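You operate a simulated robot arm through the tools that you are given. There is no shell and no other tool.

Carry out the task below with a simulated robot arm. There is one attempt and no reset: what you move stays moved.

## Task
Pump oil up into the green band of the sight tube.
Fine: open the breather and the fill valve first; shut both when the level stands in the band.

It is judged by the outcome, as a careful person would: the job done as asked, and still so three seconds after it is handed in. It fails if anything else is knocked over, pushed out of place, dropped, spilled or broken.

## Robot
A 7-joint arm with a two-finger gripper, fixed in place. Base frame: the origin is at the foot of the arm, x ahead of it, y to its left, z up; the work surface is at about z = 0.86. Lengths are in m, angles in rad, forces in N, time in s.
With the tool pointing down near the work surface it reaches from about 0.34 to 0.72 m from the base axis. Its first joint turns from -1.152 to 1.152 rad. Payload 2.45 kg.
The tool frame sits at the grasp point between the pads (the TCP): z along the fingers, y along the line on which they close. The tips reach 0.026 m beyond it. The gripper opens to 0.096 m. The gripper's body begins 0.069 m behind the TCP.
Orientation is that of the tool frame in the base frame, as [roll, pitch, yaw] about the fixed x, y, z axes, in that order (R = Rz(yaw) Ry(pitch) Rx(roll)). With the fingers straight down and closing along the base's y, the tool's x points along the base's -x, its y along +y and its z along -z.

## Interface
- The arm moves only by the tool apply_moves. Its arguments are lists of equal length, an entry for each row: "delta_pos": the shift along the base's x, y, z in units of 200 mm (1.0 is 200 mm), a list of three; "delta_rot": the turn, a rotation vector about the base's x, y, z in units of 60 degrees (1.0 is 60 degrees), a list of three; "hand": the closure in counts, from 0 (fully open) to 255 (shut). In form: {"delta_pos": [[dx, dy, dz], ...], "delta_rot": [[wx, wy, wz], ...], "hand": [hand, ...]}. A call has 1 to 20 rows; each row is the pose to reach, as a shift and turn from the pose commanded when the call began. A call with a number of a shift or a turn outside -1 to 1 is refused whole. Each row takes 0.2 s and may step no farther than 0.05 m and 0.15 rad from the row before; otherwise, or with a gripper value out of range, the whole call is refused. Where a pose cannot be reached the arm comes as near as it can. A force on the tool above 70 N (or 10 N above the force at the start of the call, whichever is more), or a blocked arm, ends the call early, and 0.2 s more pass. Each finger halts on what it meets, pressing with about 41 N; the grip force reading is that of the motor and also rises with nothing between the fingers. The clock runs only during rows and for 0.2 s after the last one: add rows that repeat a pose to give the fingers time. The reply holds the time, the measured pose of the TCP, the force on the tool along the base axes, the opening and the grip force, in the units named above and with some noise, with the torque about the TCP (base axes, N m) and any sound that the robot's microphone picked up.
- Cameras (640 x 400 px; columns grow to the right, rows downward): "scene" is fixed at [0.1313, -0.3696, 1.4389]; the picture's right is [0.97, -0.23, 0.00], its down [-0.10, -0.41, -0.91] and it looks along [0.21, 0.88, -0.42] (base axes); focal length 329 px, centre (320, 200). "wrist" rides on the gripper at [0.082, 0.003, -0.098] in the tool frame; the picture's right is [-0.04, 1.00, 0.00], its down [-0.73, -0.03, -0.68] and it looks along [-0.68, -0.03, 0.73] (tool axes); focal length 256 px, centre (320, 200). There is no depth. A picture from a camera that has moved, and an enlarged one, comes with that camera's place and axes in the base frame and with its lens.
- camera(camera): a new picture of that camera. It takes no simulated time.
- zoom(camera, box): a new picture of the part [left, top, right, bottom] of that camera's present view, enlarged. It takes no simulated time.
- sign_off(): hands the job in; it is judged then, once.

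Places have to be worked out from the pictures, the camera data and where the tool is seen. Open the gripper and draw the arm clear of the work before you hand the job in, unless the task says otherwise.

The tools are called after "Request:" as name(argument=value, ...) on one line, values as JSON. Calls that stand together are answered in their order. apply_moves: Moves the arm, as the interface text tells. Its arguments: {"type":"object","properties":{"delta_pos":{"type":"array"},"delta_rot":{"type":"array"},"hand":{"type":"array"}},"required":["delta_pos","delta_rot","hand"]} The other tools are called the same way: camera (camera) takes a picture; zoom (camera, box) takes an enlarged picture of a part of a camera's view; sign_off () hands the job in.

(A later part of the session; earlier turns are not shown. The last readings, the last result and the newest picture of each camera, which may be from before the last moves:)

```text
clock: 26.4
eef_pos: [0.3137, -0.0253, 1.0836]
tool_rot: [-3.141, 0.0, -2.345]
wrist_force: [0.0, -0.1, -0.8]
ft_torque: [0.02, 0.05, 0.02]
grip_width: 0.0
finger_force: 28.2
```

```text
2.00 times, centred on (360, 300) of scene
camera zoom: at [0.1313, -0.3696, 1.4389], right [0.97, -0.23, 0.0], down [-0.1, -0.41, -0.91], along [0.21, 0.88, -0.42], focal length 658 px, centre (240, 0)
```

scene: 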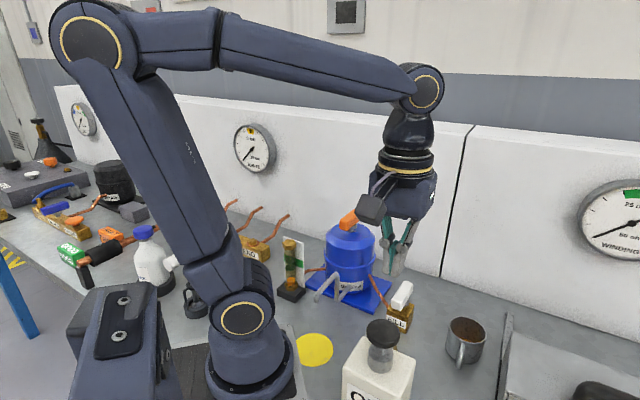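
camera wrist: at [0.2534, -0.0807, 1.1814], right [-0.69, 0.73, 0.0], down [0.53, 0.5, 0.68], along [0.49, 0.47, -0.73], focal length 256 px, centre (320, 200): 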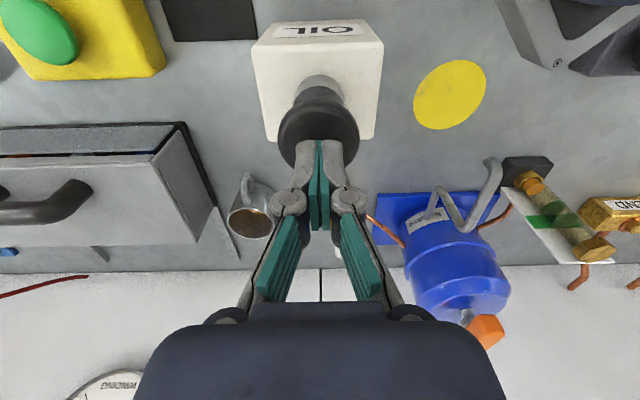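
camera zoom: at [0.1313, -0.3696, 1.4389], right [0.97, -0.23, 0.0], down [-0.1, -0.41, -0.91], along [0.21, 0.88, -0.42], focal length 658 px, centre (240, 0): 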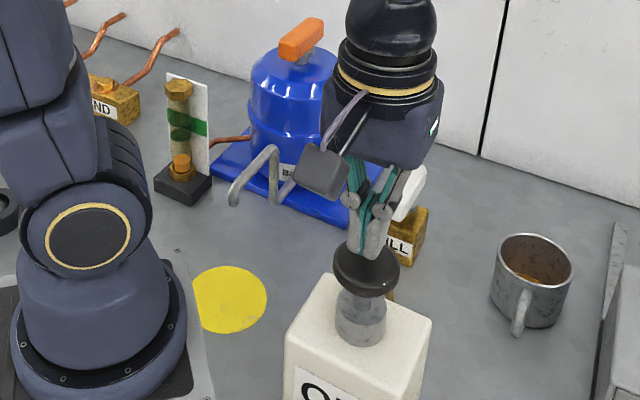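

The tips are just above the head's centre, a few mm off. I'll shift slightly and press down slowly, watching force for contact.

Request:
apply_moves(delta_pos=[[-0.01, -0.015, -0.02], [-0.01, -0.015, -0.04], [-0.01, -0.015, -0.06], [-0.01, -0.015, -0.08], [-0.01, -0.015, -0.1]], delta_rot=[[0, 0, 0], [0, 0, 0], [0, 0, 0], [0, 0, 0], [0, 0, 0]], hand=[255, 255, 255, 255, 255])

Request:
zoom(camera="scene", box=[260, 200, 460, 400])

Request:
zoom(camera="wrist", box=[220, 0, 640, 280])

```text
clock: 27.6
eef_pos: [0.3128, -0.0278, 1.0636]
tool_rot: [-3.141, 0.001, -2.344]
wrist_force: [-0.4, -2.2, 2.2]
ft_torque: [-0.08, 0.02, 0.01]
grip_width: 0.006
finger_force: 28.8
```

```text
2.00 times, centred on (360, 300) of scene
camera zoom: at [0.1313, -0.3696, 1.4389], right [0.97, -0.23, 0.0], down [-0.1, -0.41, -0.91], along [0.21, 0.88, -0.42], focal length 658 px, centre (240, 0)
```

zoom: 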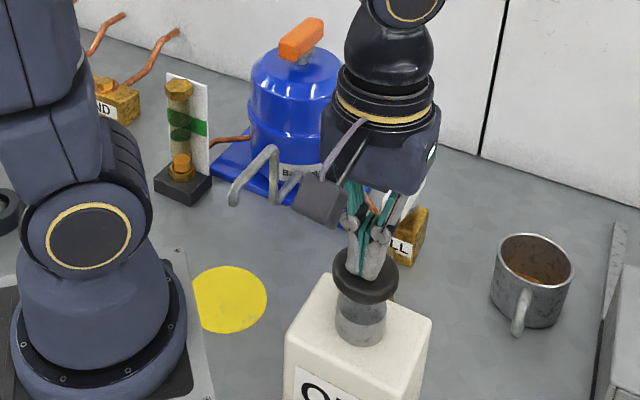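

```text
1.43 times, centred on (430, 140) of wrist
camera zoom: at [0.253, -0.0826, 1.1617], right [-0.69, 0.73, 0.0], down [0.53, 0.5, 0.68], along [0.49, 0.47, -0.73], focal length 366 px, centre (163, 286)
```

zoom: 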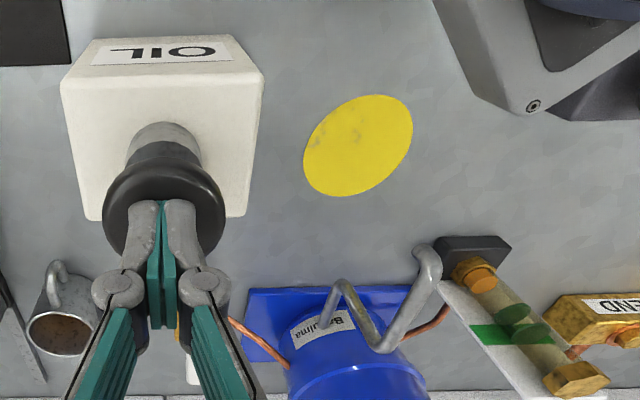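

Contact at about z=1.064 with light force (tips spread a little). I'll press another 10 mm slowly and check force and oil level.

Request:
apply_moves(delta_pos=[[0, 0, -0.015], [0, 0, -0.03], [0, 0, -0.045], [0, 0, -0.06]], delta_rot=[[0, 0, 0], [0, 0, 0], [0, 0, 0], [0, 0, 0]], hand=[255, 255, 255, 255])

Request:
zoom(camera="scene", box=[260, 200, 460, 400])

Request:
zoom(camera="scene", box=[270, 230, 330, 305])

```text
clock: 28.6
eef_pos: [0.3129, -0.0257, 1.0514]
tool_rot: [-3.14, 0.0, -2.347]
wrist_force: [-1.2, -1.0, 5.7]
ft_torque: [0.0, 0.03, -0.01]
grip_width: 0.0059
finger_force: 28.6
```

```text
2.00 times, centred on (360, 300) of scene
camera zoom: at [0.1312, -0.3696, 1.439], right [0.97, -0.23, 0.0], down [-0.1, -0.41, -0.91], along [0.21, 0.88, -0.42], focal length 658 px, centre (240, 0)
```

zoom: 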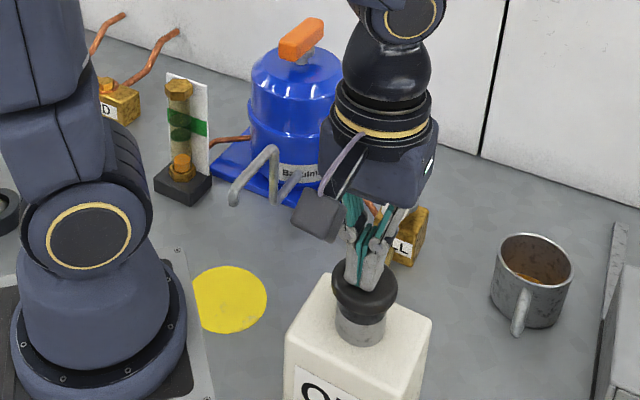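

```text
5.33 times, centred on (300, 268) of scene
camera zoom: at [0.1312, -0.3696, 1.439], right [0.97, -0.23, 0.0], down [-0.1, -0.41, -0.91], along [0.21, 0.88, -0.42], focal length 1756 px, centre (427, -160)
```

zoom: 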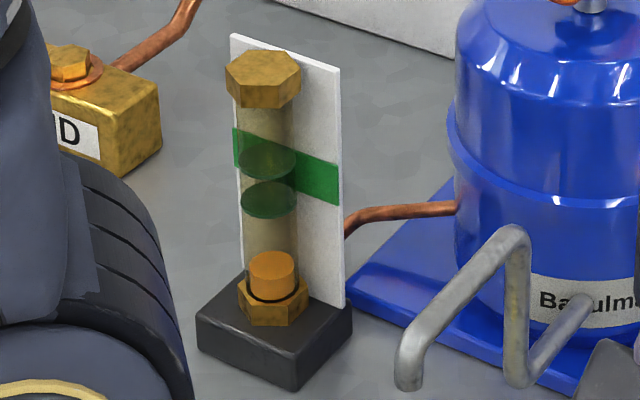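

The plunger travels at about 6 N; no level change yet. I'll continue down toward the bottom of the stroke.

Request:
apply_moves(delta_pos=[[0, 0, -0.015], [0, 0, -0.03], [0, 0, -0.045], [0, 0, -0.06], [0, 0, -0.06]], delta_rot=[[0, 0, 0], [0, 0, 0], [0, 0, 0], [0, 0, 0], [0, 0, 0]], hand=[255, 255, 255, 255, 255])

Request:
zoom(camera="scene", box=[260, 200, 460, 400])

Request:
zoom(camera="scene", box=[270, 230, 330, 305])

```text
clock: 29.8
eef_pos: [0.3131, -0.0274, 1.041]
tool_rot: [-3.141, 0.002, -2.346]
wrist_force: [-8.3, 12.9, 55.1]
ft_torque: [0.28, 0.25, 0.06]
grip_width: 0.0059
finger_force: 28.4
```

```text
2.00 times, centred on (360, 300) of scene
camera zoom: at [0.1305, -0.3691, 1.4391], right [0.97, -0.23, 0.0], down [-0.1, -0.41, -0.91], along [0.21, 0.88, -0.42], focal length 658 px, centre (240, 0)
```

zoom: 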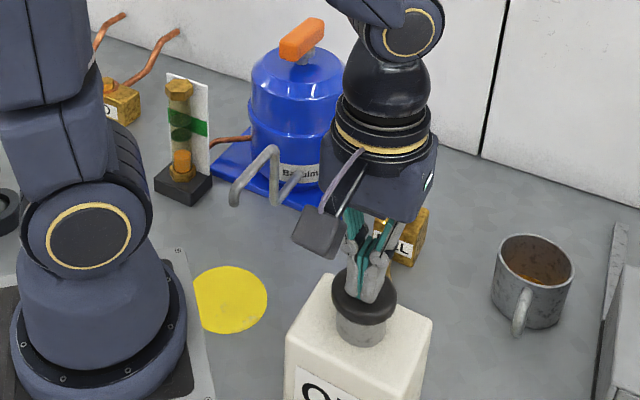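

```text
5.33 times, centred on (300, 268) of scene
camera zoom: at [0.1305, -0.3691, 1.4391], right [0.97, -0.23, 0.0], down [-0.1, -0.41, -0.91], along [0.21, 0.88, -0.42], focal length 1756 px, centre (427, -160)
```

zoom: 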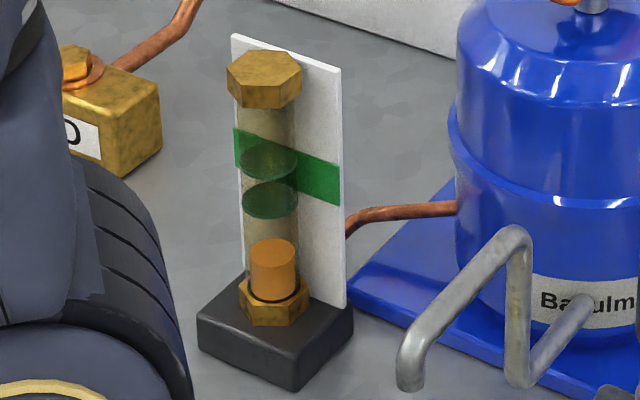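

The level rose by about 12 px for one full stroke, with the pump bottoming at z≈1.042 (55 N). I'll raise to let the plunger return, and check that it does.

Request:
apply_moves(delta_pos=[[0, 0, 0.03], [0, 0, 0.06], [0, 0, 0.09], [0, 0, 0.13], [0, 0, 0.13]], delta_rot=[[0, 0, 0], [0, 0, 0], [0, 0, 0], [0, 0, 0], [0, 0, 0]], hand=[255, 255, 255, 255, 255])

Request:
zoom(camera="scene", box=[260, 200, 460, 400])

Request:
zoom(camera="scene", box=[270, 230, 330, 305])

```text
clock: 31.0
eef_pos: [0.3109, -0.0276, 1.0658]
tool_rot: [-3.141, -0.002, -2.348]
wrist_force: [-1.0, 1.2, 2.1]
ft_torque: [0.0, 0.01, 0.01]
grip_width: 0.006
finger_force: 28.9
```

```text
2.00 times, centred on (360, 300) of scene
camera zoom: at [0.1312, -0.3695, 1.439], right [0.97, -0.23, 0.0], down [-0.1, -0.41, -0.91], along [0.21, 0.88, -0.42], focal length 658 px, centre (240, 0)
```

zoom: 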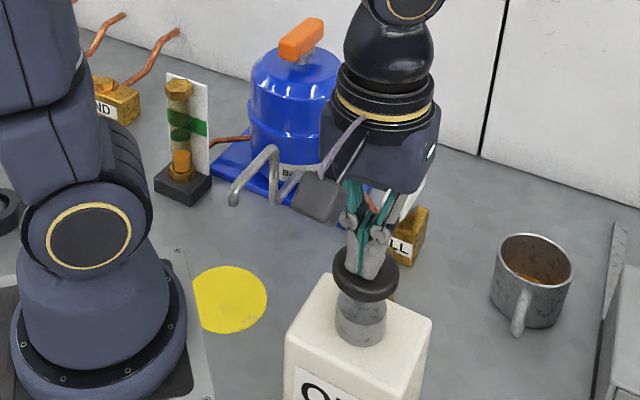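

```text
5.33 times, centred on (300, 268) of scene
camera zoom: at [0.1312, -0.3695, 1.439], right [0.97, -0.23, 0.0], down [-0.1, -0.41, -0.91], along [0.21, 0.88, -0.42], focal length 1756 px, centre (427, -160)
```

zoom: 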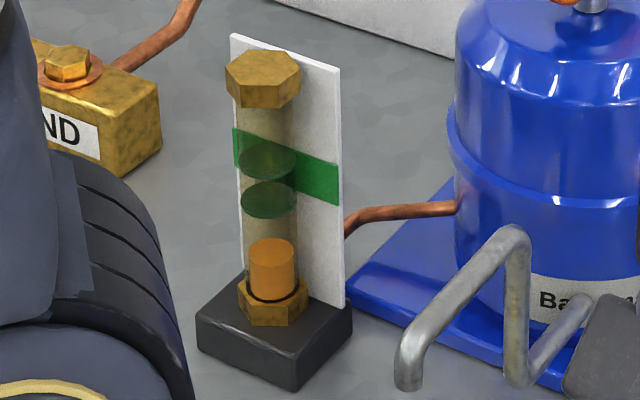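

The plunger returned and the level holds. About five or six more strokes are needed; I'll do two now and then re-check.

Request:
apply_moves(delta_pos=[[0, 0, -0.03], [0, 0, -0.06], [0, 0, -0.09], [0, 0, -0.115], [0, 0, -0.127], [0, 0, -0.127], [0, 0, -0.09], [0, 0, -0.04], [0, 0, 0.01], [0, 0, 0.02], [0, 0, -0.03], [0, 0, -0.06], [0, 0, -0.09], [0, 0, -0.115], [0, 0, -0.127], [0, 0, -0.127], [0, 0, -0.09], [0, 0, -0.04], [0, 0, 0.01], [0, 0, 0.02]], delta_rot=[[0, 0, 0], [0, 0, 0], [0, 0, 0], [0, 0, 0], [0, 0, 0], [0, 0, 0], [0, 0, 0], [0, 0, 0], [0, 0, 0], [0, 0, 0], [0, 0, 0], [0, 0, 0], [0, 0, 0], [0, 0, 0], [0, 0, 0], [0, 0, 0], [0, 0, 0], [0, 0, 0], [0, 0, 0], [0, 0, 0]], hand=[255, 255, 255, 255, 255, 255, 255, 255, 255, 255, 255, 255, 255, 255, 255, 255, 255, 255, 255, 255])

Request:
zoom(camera="scene", box=[260, 200, 460, 400])

Request:
zoom(camera="scene", box=[270, 230, 330, 305])

```text
clock: 35.2
eef_pos: [0.3125, -0.0274, 1.0707]
tool_rot: [3.141, 0.001, -2.346]
wrist_force: [-1.1, -0.1, 1.3]
ft_torque: [-0.01, 0.02, 0.02]
grip_width: 0.0061
finger_force: 28.3
```

```text
2.00 times, centred on (360, 300) of scene
camera zoom: at [0.1313, -0.3696, 1.4389], right [0.97, -0.23, 0.0], down [-0.1, -0.41, -0.91], along [0.21, 0.88, -0.42], focal length 658 px, centre (240, 0)
```

zoom: 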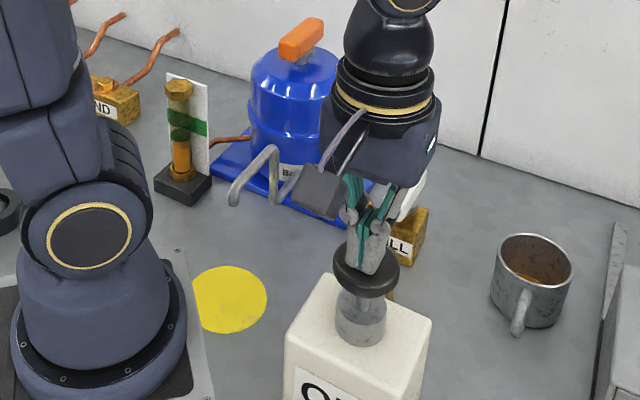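

```text
5.33 times, centred on (300, 268) of scene
camera zoom: at [0.1313, -0.3696, 1.4389], right [0.97, -0.23, 0.0], down [-0.1, -0.41, -0.91], along [0.21, 0.88, -0.42], focal length 1756 px, centre (427, -160)
```

zoom: 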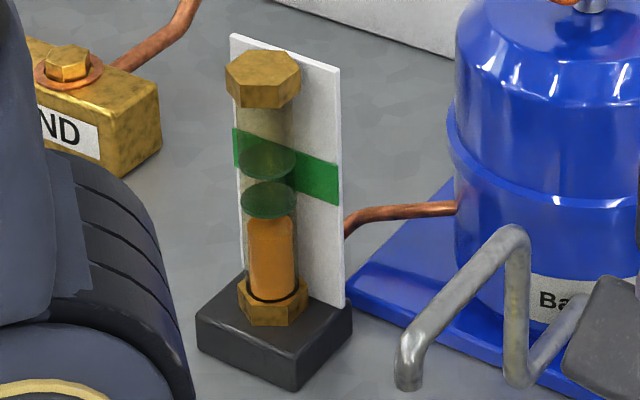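

The level rose to just under the lower ring. I'll zoom in more to see where its top is before the next stroke.

Request:
zoom(camera="scene", box=[308, 252, 332, 292])

Request:
zoom(camera="scene", box=[305, 250, 335, 270])

Request:
camera(camera="wrist")

```text
10.00 times, centred on (320, 272) of scene
camera zoom: at [0.1313, -0.3696, 1.4389], right [0.97, -0.23, 0.0], down [-0.1, -0.41, -0.91], along [0.21, 0.88, -0.42], focal length 3292 px, centre (320, -520)
```

zoom: 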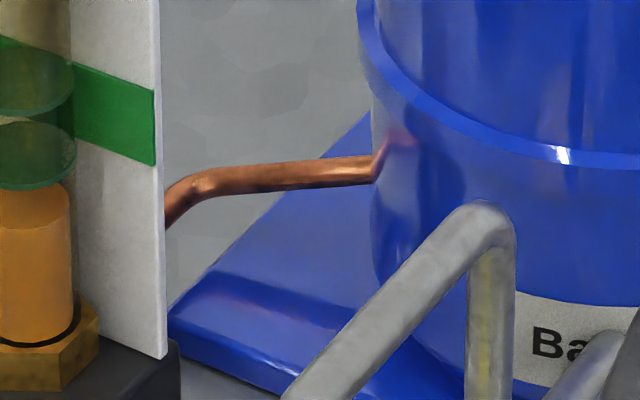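

```text
16.00 times, centred on (320, 260) of scene
camera zoom: at [0.1313, -0.3696, 1.4389], right [0.97, -0.23, 0.0], down [-0.1, -0.41, -0.91], along [0.21, 0.88, -0.42], focal length 5267 px, centre (320, -760)
```

zoom: 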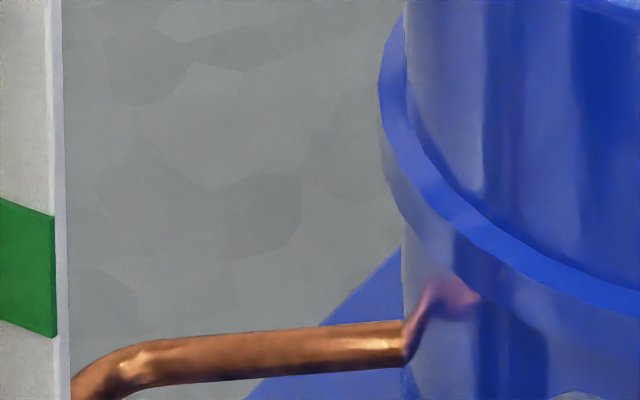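

```text
taken
camera wrist: at [0.2522, -0.0825, 1.1685], right [-0.69, 0.73, 0.0], down [0.53, 0.5, 0.68], along [0.49, 0.47, -0.73], focal length 256 px, centre (320, 200)
```

wrist: 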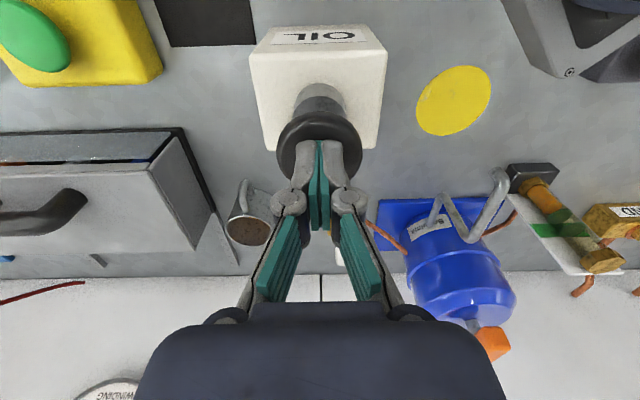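

The sight tube is at scene columns ~285–305; I'll zoom right on it.

Request:
zoom(camera="scene", box=[277, 238, 341, 278])

Request:
zoom(camera="scene", box=[266, 248, 330, 288])

Request:
zoom(camera="wrist", box=[500, 160, 640, 280])

```text
10.00 times, centred on (309, 258) of scene
camera zoom: at [0.1313, -0.3696, 1.4389], right [0.97, -0.23, 0.0], down [-0.1, -0.41, -0.91], along [0.21, 0.88, -0.42], focal length 3292 px, centre (430, -380)
```

zoom: 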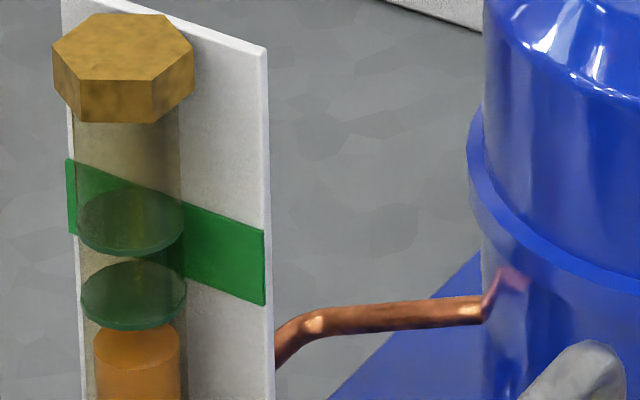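

```text
10.00 times, centred on (298, 268) of scene
camera zoom: at [0.1313, -0.3696, 1.4389], right [0.97, -0.23, 0.0], down [-0.1, -0.41, -0.91], along [0.21, 0.88, -0.42], focal length 3292 px, centre (540, -480)
```

zoom: 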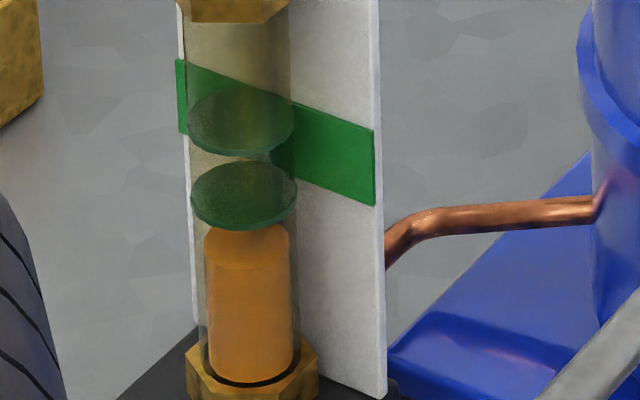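

```text
3.33 times, centred on (570, 220) of wrist
camera zoom: at [0.2522, -0.0825, 1.1685], right [-0.69, 0.73, 0.0], down [0.53, 0.5, 0.68], along [0.49, 0.47, -0.73], focal length 853 px, centre (-513, 133)
```

zoom: 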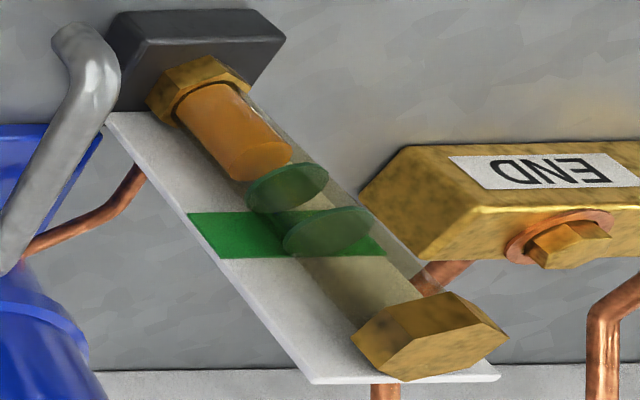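

Oil top is at about row 248, with rings at 195 and 122 (10x view); roughly 20 px per stroke, so 4–5 strokes reach mid-band. I'll do two more and check.

Request:
apply_moves(delta_pos=[[0, 0, -0.05], [0, 0, -0.08], [0, 0, -0.11], [0, 0, -0.135], [0, 0, -0.147], [0, 0, -0.147], [0, 0, -0.11], [0, 0, -0.06], [0, 0, -0.01], [0, 0, 0], [0, 0, -0.05], [0, 0, -0.08], [0, 0, -0.11], [0, 0, -0.135], [0, 0, -0.147], [0, 0, -0.147], [0, 0, -0.11], [0, 0, -0.06], [0, 0, -0.01], [0, 0, 0]], delta_rot=[[0, 0, 0], [0, 0, 0], [0, 0, 0], [0, 0, 0], [0, 0, 0], [0, 0, 0], [0, 0, 0], [0, 0, 0], [0, 0, 0], [0, 0, 0], [0, 0, 0], [0, 0, 0], [0, 0, 0], [0, 0, 0], [0, 0, 0], [0, 0, 0], [0, 0, 0], [0, 0, 0], [0, 0, 0], [0, 0, 0]], hand=[255, 255, 255, 255, 255, 255, 255, 255, 255, 255, 255, 255, 255, 255, 255, 255, 255, 255, 255, 255])

Request:
zoom(camera="scene", box=[266, 248, 330, 288])

Request:
zoom(camera="wrist", box=[500, 160, 640, 280])

Request:
zoom(camera="scene", box=[260, 200, 460, 400])

```text
clock: 39.4
eef_pos: [0.3116, -0.0259, 1.0696]
tool_rot: [3.141, 0.0, -2.346]
wrist_force: [-0.4, 0.2, 2.0]
ft_torque: [-0.01, -0.01, -0.01]
grip_width: 0.0057
finger_force: 29.1
```

```text
10.00 times, centred on (298, 268) of scene
camera zoom: at [0.1313, -0.3696, 1.4389], right [0.97, -0.23, 0.0], down [-0.1, -0.41, -0.91], along [0.21, 0.88, -0.42], focal length 3292 px, centre (540, -480)
```

zoom: 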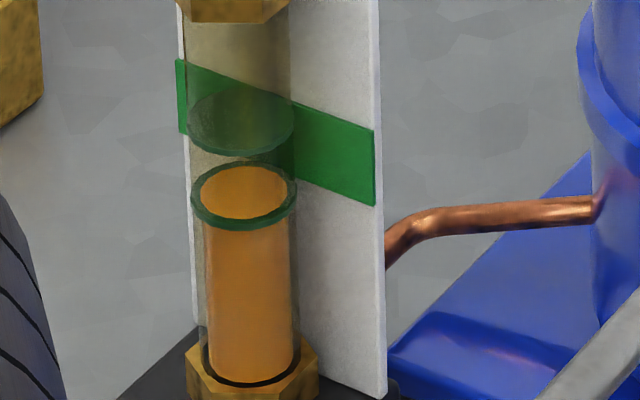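

```text
3.33 times, centred on (570, 220) of wrist
camera zoom: at [0.2526, -0.0817, 1.1677], right [-0.69, 0.73, 0.0], down [0.54, 0.5, 0.68], along [0.49, 0.47, -0.73], focal length 853 px, centre (-513, 133)
```

zoom: 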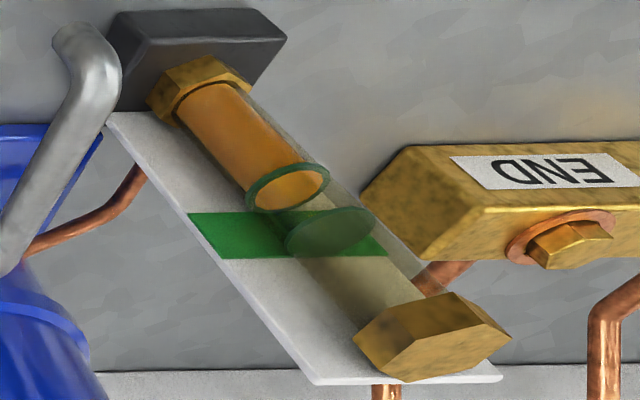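

```text
2.00 times, centred on (360, 300) of scene
camera zoom: at [0.1313, -0.3696, 1.4389], right [0.97, -0.23, 0.0], down [-0.1, -0.41, -0.91], along [0.21, 0.88, -0.42], focal length 658 px, centre (240, 0)
```

zoom: 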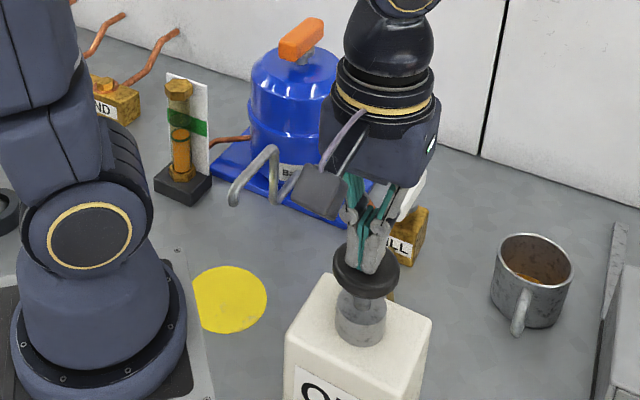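

The level is now right at the lower ring (row ~192), about 28 px per stroke lately. One more stroke should put it near mid-band (~165).

Request:
apply_moves(delta_pos=[[0, 0, -0.05], [0, 0, -0.08], [0, 0, -0.11], [0, 0, -0.135], [0, 0, -0.147], [0, 0, -0.147], [0, 0, -0.11], [0, 0, -0.06], [0, 0, -0.01], [0, 0, 0]], delta_rot=[[0, 0, 0], [0, 0, 0], [0, 0, 0], [0, 0, 0], [0, 0, 0], [0, 0, 0], [0, 0, 0], [0, 0, 0], [0, 0, 0], [0, 0, 0]], hand=[255, 255, 255, 255, 255, 255, 255, 255, 255, 255])

Request:
zoom(camera="scene", box=[266, 248, 330, 288])

Request:
zoom(camera="wrist", box=[500, 160, 640, 280])

```text
clock: 41.6
eef_pos: [0.3106, -0.0268, 1.068]
tool_rot: [3.141, 0.0, -2.345]
wrist_force: [-2.1, 0.0, 0.7]
ft_torque: [0.0, -0.03, 0.0]
grip_width: 0.006
finger_force: 28.4
```

```text
10.00 times, centred on (298, 268) of scene
camera zoom: at [0.1313, -0.3695, 1.4389], right [0.97, -0.23, 0.0], down [-0.1, -0.41, -0.91], along [0.21, 0.88, -0.42], focal length 3292 px, centre (540, -480)
```

zoom: 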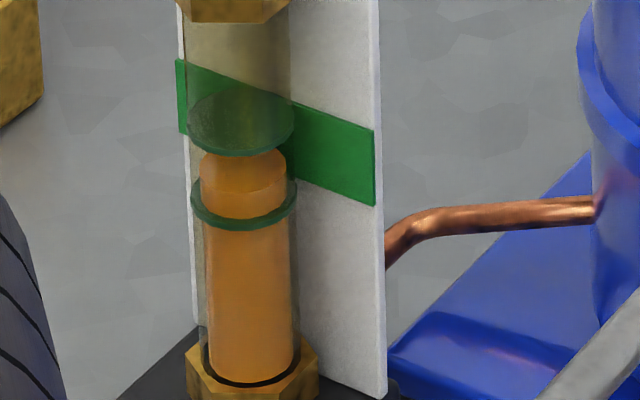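

```text
3.33 times, centred on (570, 220) of wrist
camera zoom: at [0.2515, -0.0821, 1.1668], right [-0.69, 0.73, 0.0], down [0.54, 0.5, 0.68], along [0.49, 0.47, -0.73], focal length 853 px, centre (-513, 133)
```

zoom: 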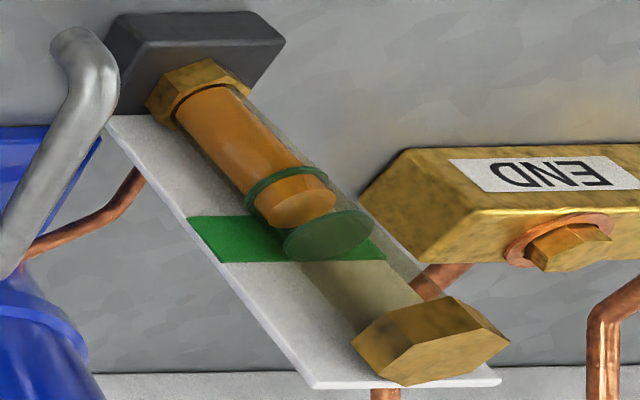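

Oil top is now at row ~170, clearly between the rings. I'll lift off the pump and return over the FILL valve, then confirm the level is steady before closing.

Request:
apply_moves(delta_pos=[[0, 0, 0.15], [0, 0, 0.35], [0, 0, 0.5], [0.1, 0.13, 0.5], [0.21, 0.28, 0.5], [0.32, 0.43, 0.5], [0.43, 0.58, 0.48], [0.53, 0.72, 0.42], [0.636, 0.852, 0.37], [0.636, 0.852, 0.2]], delta_rot=[[0, 0, 0], [0, 0, 0], [0, 0, 0], [0, 0, 0], [0, 0, 0], [0, 0, 0], [0, 0, 0], [0, 0, 0], [0, 0, 0], [0, 0, 0]], hand=[255, 255, 255, 255, 255, 0, 0, 0, 0, 0])

Request:
camera(camera="wrist")

Request:
zoom(camera="scene", box=[266, 248, 330, 288])

Request:
camera(camera="scene")

```text
clock: 43.8
eef_pos: [0.4376, 0.1444, 1.1104]
tool_rot: [-3.141, -0.001, -2.348]
wrist_force: [-0.2, 0.2, 0.9]
ft_torque: [0.02, 0.0, -0.01]
grip_width: 0.096
finger_force: 0.1
```

```text
taken
camera wrist: at [0.378, 0.0887, 1.2081], right [-0.69, 0.73, 0.0], down [0.53, 0.5, 0.68], along [0.49, 0.47, -0.73], focal length 256 px, centre (320, 200)
```

wrist: 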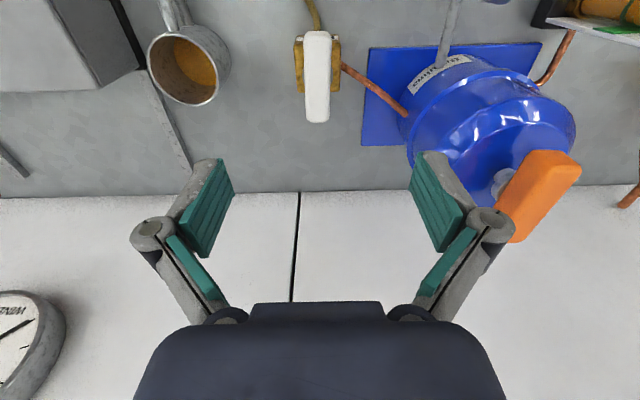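

```text
10.00 times, centred on (298, 268) of scene
camera zoom: at [0.1313, -0.3695, 1.4389], right [0.97, -0.23, 0.0], down [-0.1, -0.41, -0.91], along [0.21, 0.88, -0.42], focal length 3292 px, centre (540, -480)
```

zoom: 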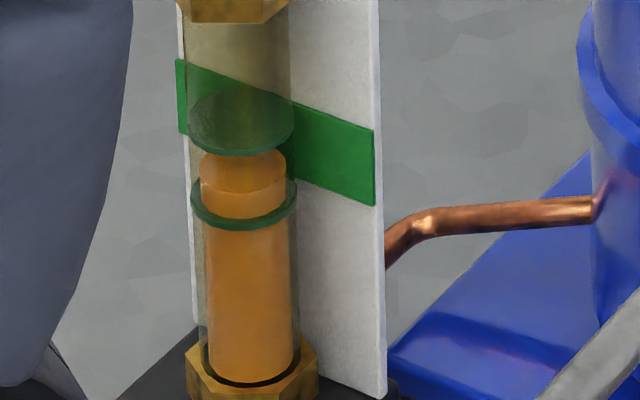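

```text
taken
```

scene: 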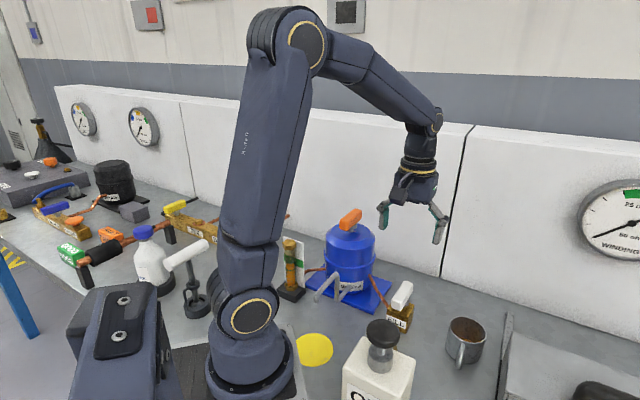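

The level holds at row ~170. I'll descend to the earlier grip pose on the FILL bar and close on it.

Request:
apply_moves(delta_pos=[[0, 0, -0.2], [0, 0, -0.4], [0, 0, -0.6], [0, 0, -0.75], [0, 0, -0.83], [0, 0, -0.83], [0, 0, -0.83], [0, 0, -0.83], [0, 0, -0.83], [0, 0, -0.83], [0, 0, -0.83]], delta_rot=[[0, 0, 0], [0, 0, 0], [0, 0, 0], [0, 0, 0], [0, 0, 0], [0, 0, 0], [0, 0, 0], [0, 0, 0], [0, 0, 0], [0, 0, 0], [0, 0, 0]], hand=[0, 0, 0, 0, 0, 255, 255, 255, 255, 255, 255])

Request:
camera(camera="wrist")

```text
clock: 46.2
eef_pos: [0.4386, 0.1412, 0.9431]
tool_rot: [-3.139, -0.002, -2.347]
wrist_force: [10.4, -10.4, -3.2]
ft_torque: [-0.31, -0.36, -0.08]
grip_width: 0.0315
finger_force: 45.4
```

```text
taken
camera wrist: at [0.3787, 0.0862, 1.0416], right [-0.68, 0.73, 0.0], down [0.53, 0.5, 0.68], along [0.5, 0.46, -0.73], focal length 256 px, centre (320, 200)
```

wrist: 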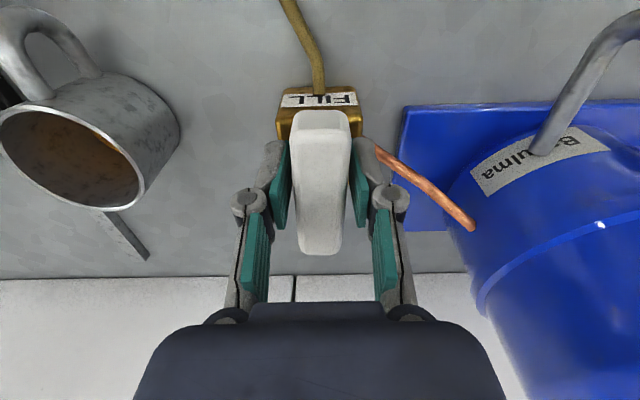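

Gripped with a small sideways preload of about 15 N. I'll ease it by ~1 mm and turn clockwise in stages, checking force.

Request:
apply_moves(delta_pos=[[0.006, -0.006, 0], [0.005, -0.004, 0], [0.004, -0.002, 0], [0.003, 0, 0], [0.003, 0, 0], [0.003, 0, 0]], delta_rot=[[0, 0, 0], [0, 0, -0.12], [0, 0, -0.24], [0, 0, -0.36], [0, 0, -0.48], [0, 0, -0.48]], hand=[255, 255, 255, 255, 255, 255])

```text
clock: 47.6
eef_pos: [0.4368, 0.1432, 0.9422]
tool_rot: [-3.14, -0.004, -2.85]
wrist_force: [-14.4, -9.6, 20.9]
ft_torque: [-0.27, 0.66, -0.08]
grip_width: 0.0313
finger_force: 45.5
```

It's turning; side force suggests shifting a bit toward −x. I'll compensate and continue.

Request:
apply_moves(delta_pos=[[-0.009, -0.005, 0.004], [-0.009, -0.004, 0.004], [-0.009, -0.003, 0.004], [-0.009, -0.002, 0.004], [-0.009, -0.002, 0.004], [-0.009, -0.002, 0.004]], delta_rot=[[0, 0, 0], [0, 0, -0.12], [0, 0, -0.24], [0, 0, -0.36], [0, 0, -0.48], [0, 0, -0.48]], hand=[255, 255, 255, 255, 255, 255])

```text
clock: 49.0
eef_pos: [0.4383, 0.1461, 0.9438]
tool_rot: [3.141, -0.004, 2.932]
wrist_force: [-10.6, 21.3, -38.9]
ft_torque: [0.35, 0.55, 0.03]
grip_width: 0.0314
finger_force: 45.2
```

The vertical/side forces are building up, so I'll release here, let the stress go, and look before regripping.

Request:
apply_moves(delta_pos=[[0, 0, 0], [0, 0, 0], [0, 0, 0]], delta_rot=[[0, 0, 0], [0, 0, 0], [0, 0, 0]], hand=[100, 100, 100])

Request:
camera(camera="wrist")

Request:
zoom(camera="scene", box=[320, 200, 480, 340])

```text
clock: 49.8
eef_pos: [0.439, 0.1435, 0.9452]
tool_rot: [-3.141, -0.001, 2.933]
wrist_force: [-0.2, 0.3, -0.5]
ft_torque: [-0.02, 0.01, 0.02]
grip_width: 0.0587
finger_force: 0.2
```

```text
taken
camera wrist: at [0.3597, 0.1643, 1.0429], right [0.25, 0.97, 0.0], down [0.71, -0.18, 0.68], along [0.66, -0.17, -0.73], focal length 256 px, centre (320, 200)
```

wrist: 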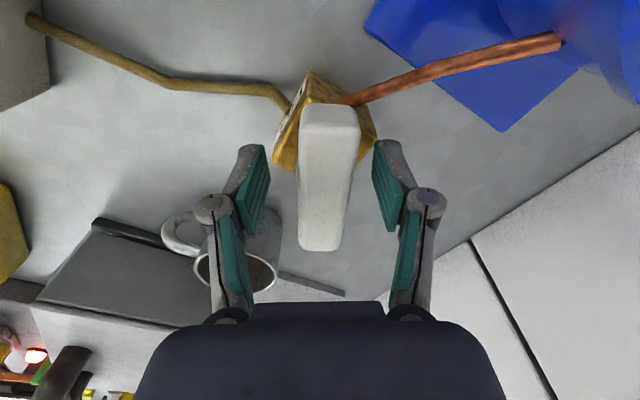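

```text
2.86 times, centred on (400, 270) of scene
camera zoom: at [0.1313, -0.3696, 1.4389], right [0.97, -0.23, 0.0], down [-0.1, -0.41, -0.91], along [0.21, 0.88, -0.42], focal length 940 px, centre (91, 0)
```

zoom: 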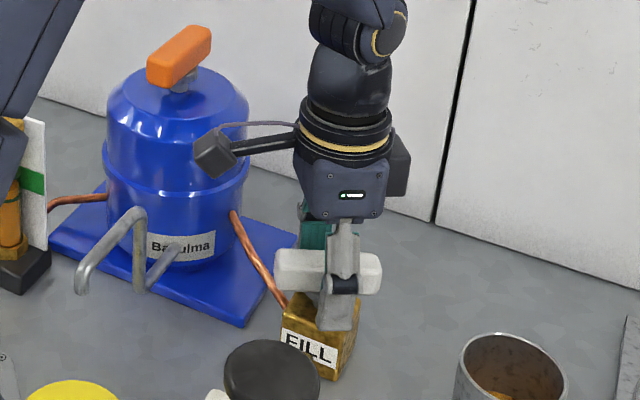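

The bar is ~4.5° ahead of the tool and ~1 mm to the right; I'll realign and regrip.

Request:
apply_moves(delta_pos=[[0.003, 0.007, 0], [0.003, 0.007, 0], [0.003, 0.007, 0], [0.003, 0.007, 0], [0.003, 0.007, 0]], delta_rot=[[0, 0, -0.075], [0, 0, -0.075], [0, 0, -0.075], [0, 0, -0.075], [0, 0, -0.075]], hand=[100, 255, 255, 255, 255])

Request:
camera(camera="wrist")

```text
clock: 51.0
eef_pos: [0.4393, 0.1445, 0.945]
tool_rot: [3.14, 0.0, 2.854]
wrist_force: [1.6, 5.8, -0.7]
ft_torque: [0.21, 0.04, 0.0]
grip_width: 0.0314
finger_force: 45.3
```

```text
taken
camera wrist: at [0.3623, 0.1721, 1.0429], right [0.32, 0.95, 0.0], down [0.69, -0.24, 0.68], along [0.64, -0.22, -0.73], focal length 256 px, centre (320, 200)
```

wrist: 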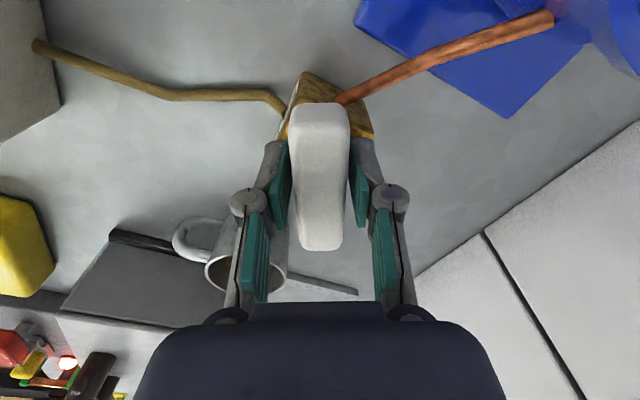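

Clean grip with low forces. About 28° remain; I'll turn half of that and read.

Request:
apply_moves(delta_pos=[[0.001, 0.003, 0], [0.001, 0.003, 0], [0.001, 0.003, 0]], delta_rot=[[0, 0, -0.12], [0, 0, -0.24], [0, 0, -0.24]], hand=[255, 255, 255])

```text
clock: 51.8
eef_pos: [0.4404, 0.1463, 0.9444]
tool_rot: [3.14, -0.001, 2.601]
wrist_force: [0.3, 4.5, 13.5]
ft_torque: [0.05, 0.04, 0.0]
grip_width: 0.0317
finger_force: 45.2
```

Forces are modest. I'll finish the turn to the closed stop.

Request:
apply_moves(delta_pos=[[0.001, 0.002, 0.001], [0.001, 0.003, 0.001], [0.001, 0.003, 0.001], [0.001, 0.003, 0.001]], delta_rot=[[0, 0, -0.11], [0, 0, -0.22], [0, 0, -0.27], [0, 0, -0.27]], hand=[255, 255, 255, 255])

Request:
camera(camera="wrist")

```text
clock: 52.8
eef_pos: [0.4404, 0.147, 0.9445]
tool_rot: [3.14, 0.003, 2.317]
wrist_force: [5.3, 7.8, -0.9]
ft_torque: [-0.02, -0.4, 0.5]
grip_width: 0.0315
finger_force: 44.9
```

```text
taken
camera wrist: at [0.3872, 0.2086, 1.0427], right [0.76, 0.65, 0.0], down [0.48, -0.56, 0.68], along [0.44, -0.52, -0.73], focal length 256 px, centre (320, 200)
```

wrist: 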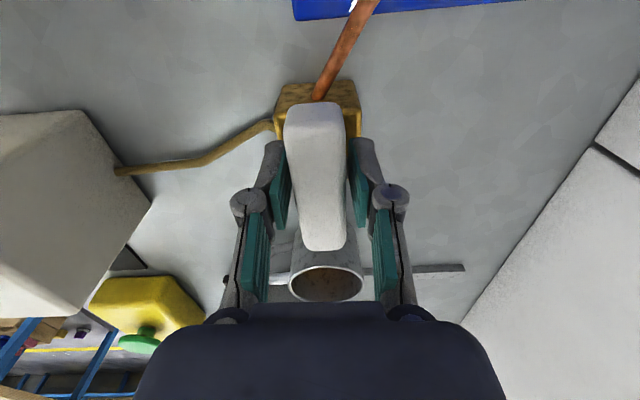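

Torque +0.5 N m at the original orientation: the fill valve is shut. I'll ease off, open, and rise.

Request:
apply_moves(delta_pos=[[0, 0, 0], [0, 0, 0], [0, 0, 0], [0, 0, 0], [0, 0, 0], [0, 0, 0.1], [0, 0, 0.3], [0, 0, 0.5], [0, 0, 0.75], [0, 0, 1.0]], delta_rot=[[0, 0, 0.02], [0, 0, 0.02], [0, 0, 0.02], [0, 0, 0.02], [0, 0, 0.02], [0, 0, 0.02], [0, 0, 0.02], [0, 0, 0.02], [0, 0, 0.02], [0, 0, 0.02]], hand=[255, 0, 0, 0, 0, 0, 0, 0, 0, 0])

Request:
camera(camera="scene")

Request:
zoom(camera="scene", box=[266, 248, 330, 288])

Request:
camera(camera="wrist")

```text
clock: 55.0
eef_pos: [0.4364, 0.1468, 1.1469]
tool_rot: [-3.139, -0.001, 2.338]
wrist_force: [0.1, -0.2, 0.2]
ft_torque: [-0.03, -0.02, 0.0]
grip_width: 0.0961
finger_force: 0.0
```

```text
taken
```

scene: 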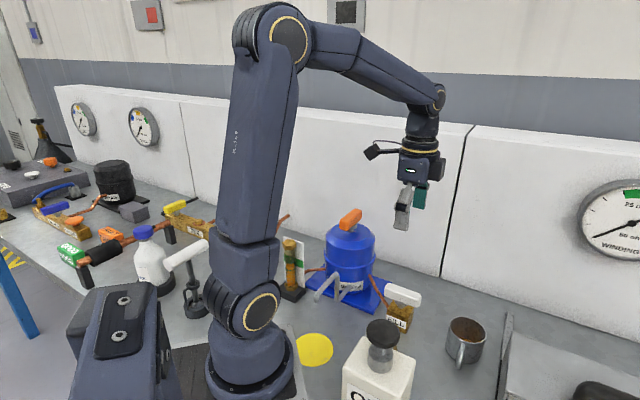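

```text
10.00 times, centred on (298, 268) of scene
camera zoom: at [0.1313, -0.3696, 1.4389], right [0.97, -0.23, 0.0], down [-0.1, -0.41, -0.91], along [0.21, 0.88, -0.42], focal length 3292 px, centre (540, -480)
```

zoom: 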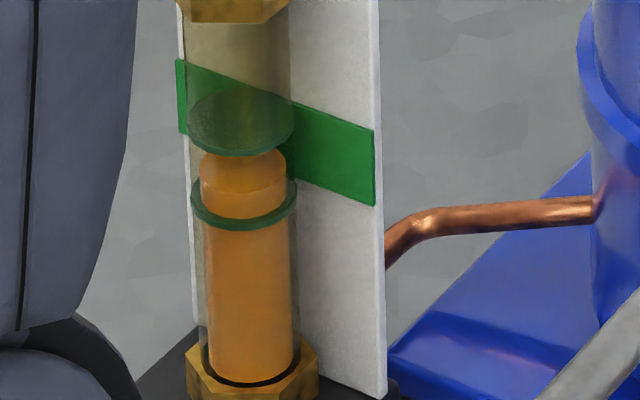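

```text
taken
camera wrist: at [0.383, 0.2083, 1.2443], right [0.75, 0.67, 0.0], down [0.49, -0.55, 0.68], along [0.45, -0.51, -0.73], focal length 256 px, centre (320, 200)
```

wrist: 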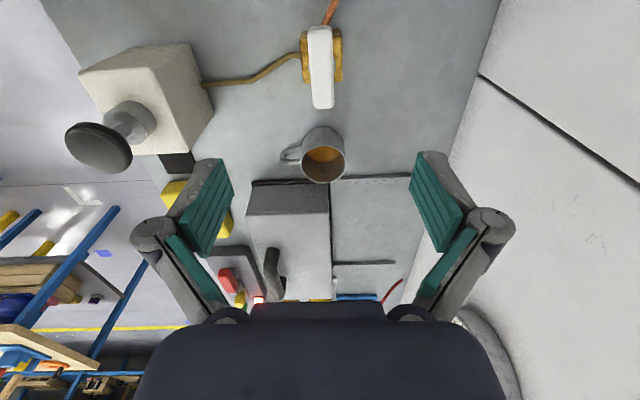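

FILL is shut, level unchanged. Now back over the breather, rotating +90° in two calls to match its present bar orientation.

Request:
apply_moves(delta_pos=[[-0.05, 0.1, 0.07], [-0.1, 0.21, 0.07], [-0.15, 0.32, 0.07], [-0.2, 0.43, 0.07], [-0.25, 0.54, 0.07], [-0.3, 0.65, 0.07], [-0.341, 0.747, 0.07]], delta_rot=[[0, 0, 0.11], [0, 0, 0.22], [0, 0, 0.33], [0, 0, 0.44], [0, 0, 0.55], [0, 0, 0.66], [0, 0, 0.76]], hand=[0, 0, 0, 0, 0, 0, 0])

Request:
apply_moves(delta_pos=[[0, 0, 0], [0, 0, 0], [0, 0, 0], [0, 0, 0], [0, 0, 0], [0, 0, 0], [0, 0, 0]], delta_rot=[[0, 0, 0.12], [0, 0, 0.24], [0, 0, 0.36], [0, 0, 0.48], [0, 0, 0.6], [0, 0, 0.72], [0, 0, 0.77]], hand=[0, 0, 0, 0, 0, 0, 0])

Request:
camera(camera="wrist")

```text
clock: 56.6
eef_pos: [0.3717, 0.2949, 1.1603]
tool_rot: [3.141, 0.0, 3.137]
wrist_force: [0.2, 0.3, -0.7]
ft_torque: [-0.02, -0.01, 0.02]
grip_width: 0.096
finger_force: 0.1
```

```text
clock: 58.2
eef_pos: [0.3701, 0.296, 1.1585]
tool_rot: [3.141, 0.0, -2.339]
wrist_force: [0.4, -0.8, -0.7]
ft_torque: [0.02, 0.0, -0.03]
grip_width: 0.0959
finger_force: 0.1
```

```text
taken
camera wrist: at [0.312, 0.2398, 1.2573], right [-0.69, 0.72, 0.0], down [0.53, 0.51, 0.68], along [0.49, 0.47, -0.73], focal length 256 px, centre (320, 200)
```

wrist: 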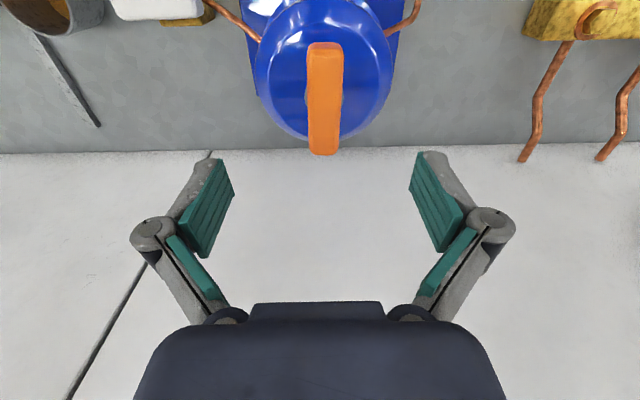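

The bar is ~2.5 mm to the right and ~2.7° off; I'll correct while descending to z≈1.061, then look before closing.

Request:
apply_moves(delta_pos=[[-0.009, 0.009, -0.1], [-0.009, 0.009, -0.22], [-0.009, 0.009, -0.34], [-0.009, 0.009, -0.43], [-0.009, 0.009, -0.49], [-0.009, 0.009, -0.49]], delta_rot=[[0, 0, -0.045], [0, 0, -0.045], [0, 0, -0.045], [0, 0, -0.045], [0, 0, -0.045], [0, 0, -0.045]], hand=[0, 0, 0, 0, 0, 0])

Request:
camera(camera="wrist")

```text
clock: 59.6
eef_pos: [0.3703, 0.2955, 1.0607]
tool_rot: [3.142, -0.001, -2.389]
wrist_force: [0.1, -0.2, 0.8]
ft_torque: [0.02, 0.03, 0.01]
grip_width: 0.0961
finger_force: 0.0
```

```text
taken
camera wrist: at [0.3082, 0.2432, 1.1594], right [-0.65, 0.76, 0.0], down [0.56, 0.48, 0.68], along [0.51, 0.44, -0.73], focal length 256 px, centre (320, 200)
```

wrist: 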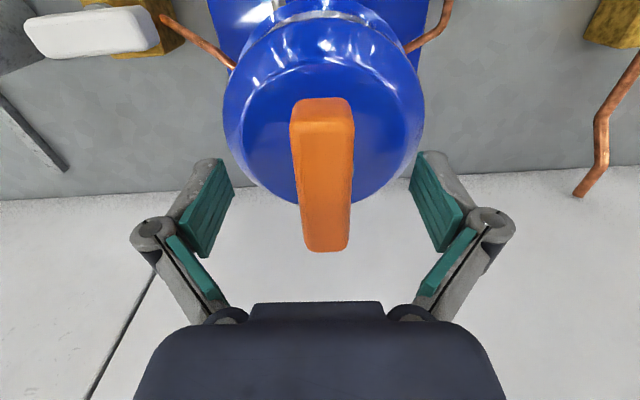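

Angle matches; a 2 mm shift to the right centres it. Closing on the bar.

Request:
apply_moves(delta_pos=[[-0.007, 0.008, 0], [-0.007, 0.008, 0], [-0.007, 0.008, 0], [-0.007, 0.008, 0], [-0.007, 0.008, 0], [-0.007, 0.008, 0], [-0.007, 0.008, 0]], delta_rot=[[0, 0, 0], [0, 0, 0], [0, 0, 0], [0, 0, 0], [0, 0, 0], [0, 0, 0], [0, 0, 0]], hand=[0, 255, 255, 255, 255, 255, 255])

```text
clock: 61.2
eef_pos: [0.3677, 0.2977, 1.0609]
tool_rot: [-3.14, -0.002, -2.389]
wrist_force: [0.4, 0.3, -2.2]
ft_torque: [-0.07, -0.14, 0.0]
grip_width: 0.0314
finger_force: 44.9
```

A clean, stress-free grip. I'll turn clockwise about 30° and check forces.

Request:
apply_moves(delta_pos=[[0, 0, 0], [0, 0, 0], [0, 0, 0], [0, 0, 0], [0, 0, 0]], delta_rot=[[0, 0, -0.12], [0, 0, -0.24], [0, 0, -0.36], [0, 0, -0.48], [0, 0, -0.48]], hand=[255, 255, 255, 255, 255])

```text
clock: 62.4
eef_pos: [0.3683, 0.2974, 1.0618]
tool_rot: [-3.14, 0.0, -2.894]
wrist_force: [6.7, -13.1, 4.9]
ft_torque: [-0.15, -0.13, -0.01]
grip_width: 0.0313
finger_force: 45.1
```

Turning well with moderate side force; I'll compensate slightly in −y and continue.

Request:
apply_moves(delta_pos=[[0.003, -0.005, 0], [0.003, -0.006, 0], [0.003, -0.006, 0], [0.003, -0.006, 0], [0.003, -0.006, 0]], delta_rot=[[0, 0, -0.12], [0, 0, -0.24], [0, 0, -0.36], [0, 0, -0.48], [0, 0, -0.48]], hand=[255, 255, 255, 255, 255])

```text
clock: 63.6
eef_pos: [0.3699, 0.2969, 1.0608]
tool_rot: [3.141, 0.001, 2.889]
wrist_force: [8.3, -10.0, 6.0]
ft_torque: [0.02, -0.3, 0.02]
grip_width: 0.0313
finger_force: 45.3
```

About 58° turned. I'll finish to the closed stop with a small further shift.

Request:
apply_moves(delta_pos=[[0.003, -0.004, 0.001], [0.004, -0.005, 0.001], [0.004, -0.005, 0.001], [0.004, -0.005, 0.001], [0.004, -0.005, 0.001], [0.004, -0.005, 0.001]], delta_rot=[[0, 0, -0.12], [0, 0, -0.24], [0, 0, -0.36], [0, 0, -0.48], [0, 0, -0.55], [0, 0, -0.55]], hand=[255, 255, 255, 255, 255, 255])

Request:
camera(camera="wrist")

```text
clock: 65.0
eef_pos: [0.3677, 0.2967, 1.0607]
tool_rot: [-3.137, 0.0, 2.311]
wrist_force: [-1.8, -4.8, -8.1]
ft_torque: [-0.34, -0.13, 0.51]
grip_width: 0.0311
finger_force: 44.8
```

```text
taken
camera wrist: at [0.3156, 0.3592, 1.1586], right [0.76, 0.65, 0.0], down [0.48, -0.56, 0.68], along [0.44, -0.52, -0.73], focal length 256 px, centre (320, 200)
```

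wrist: 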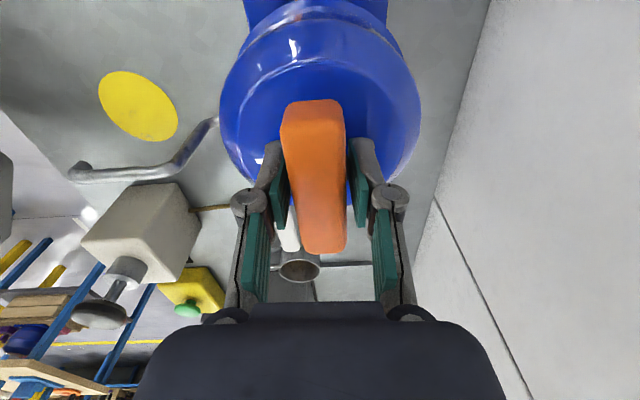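

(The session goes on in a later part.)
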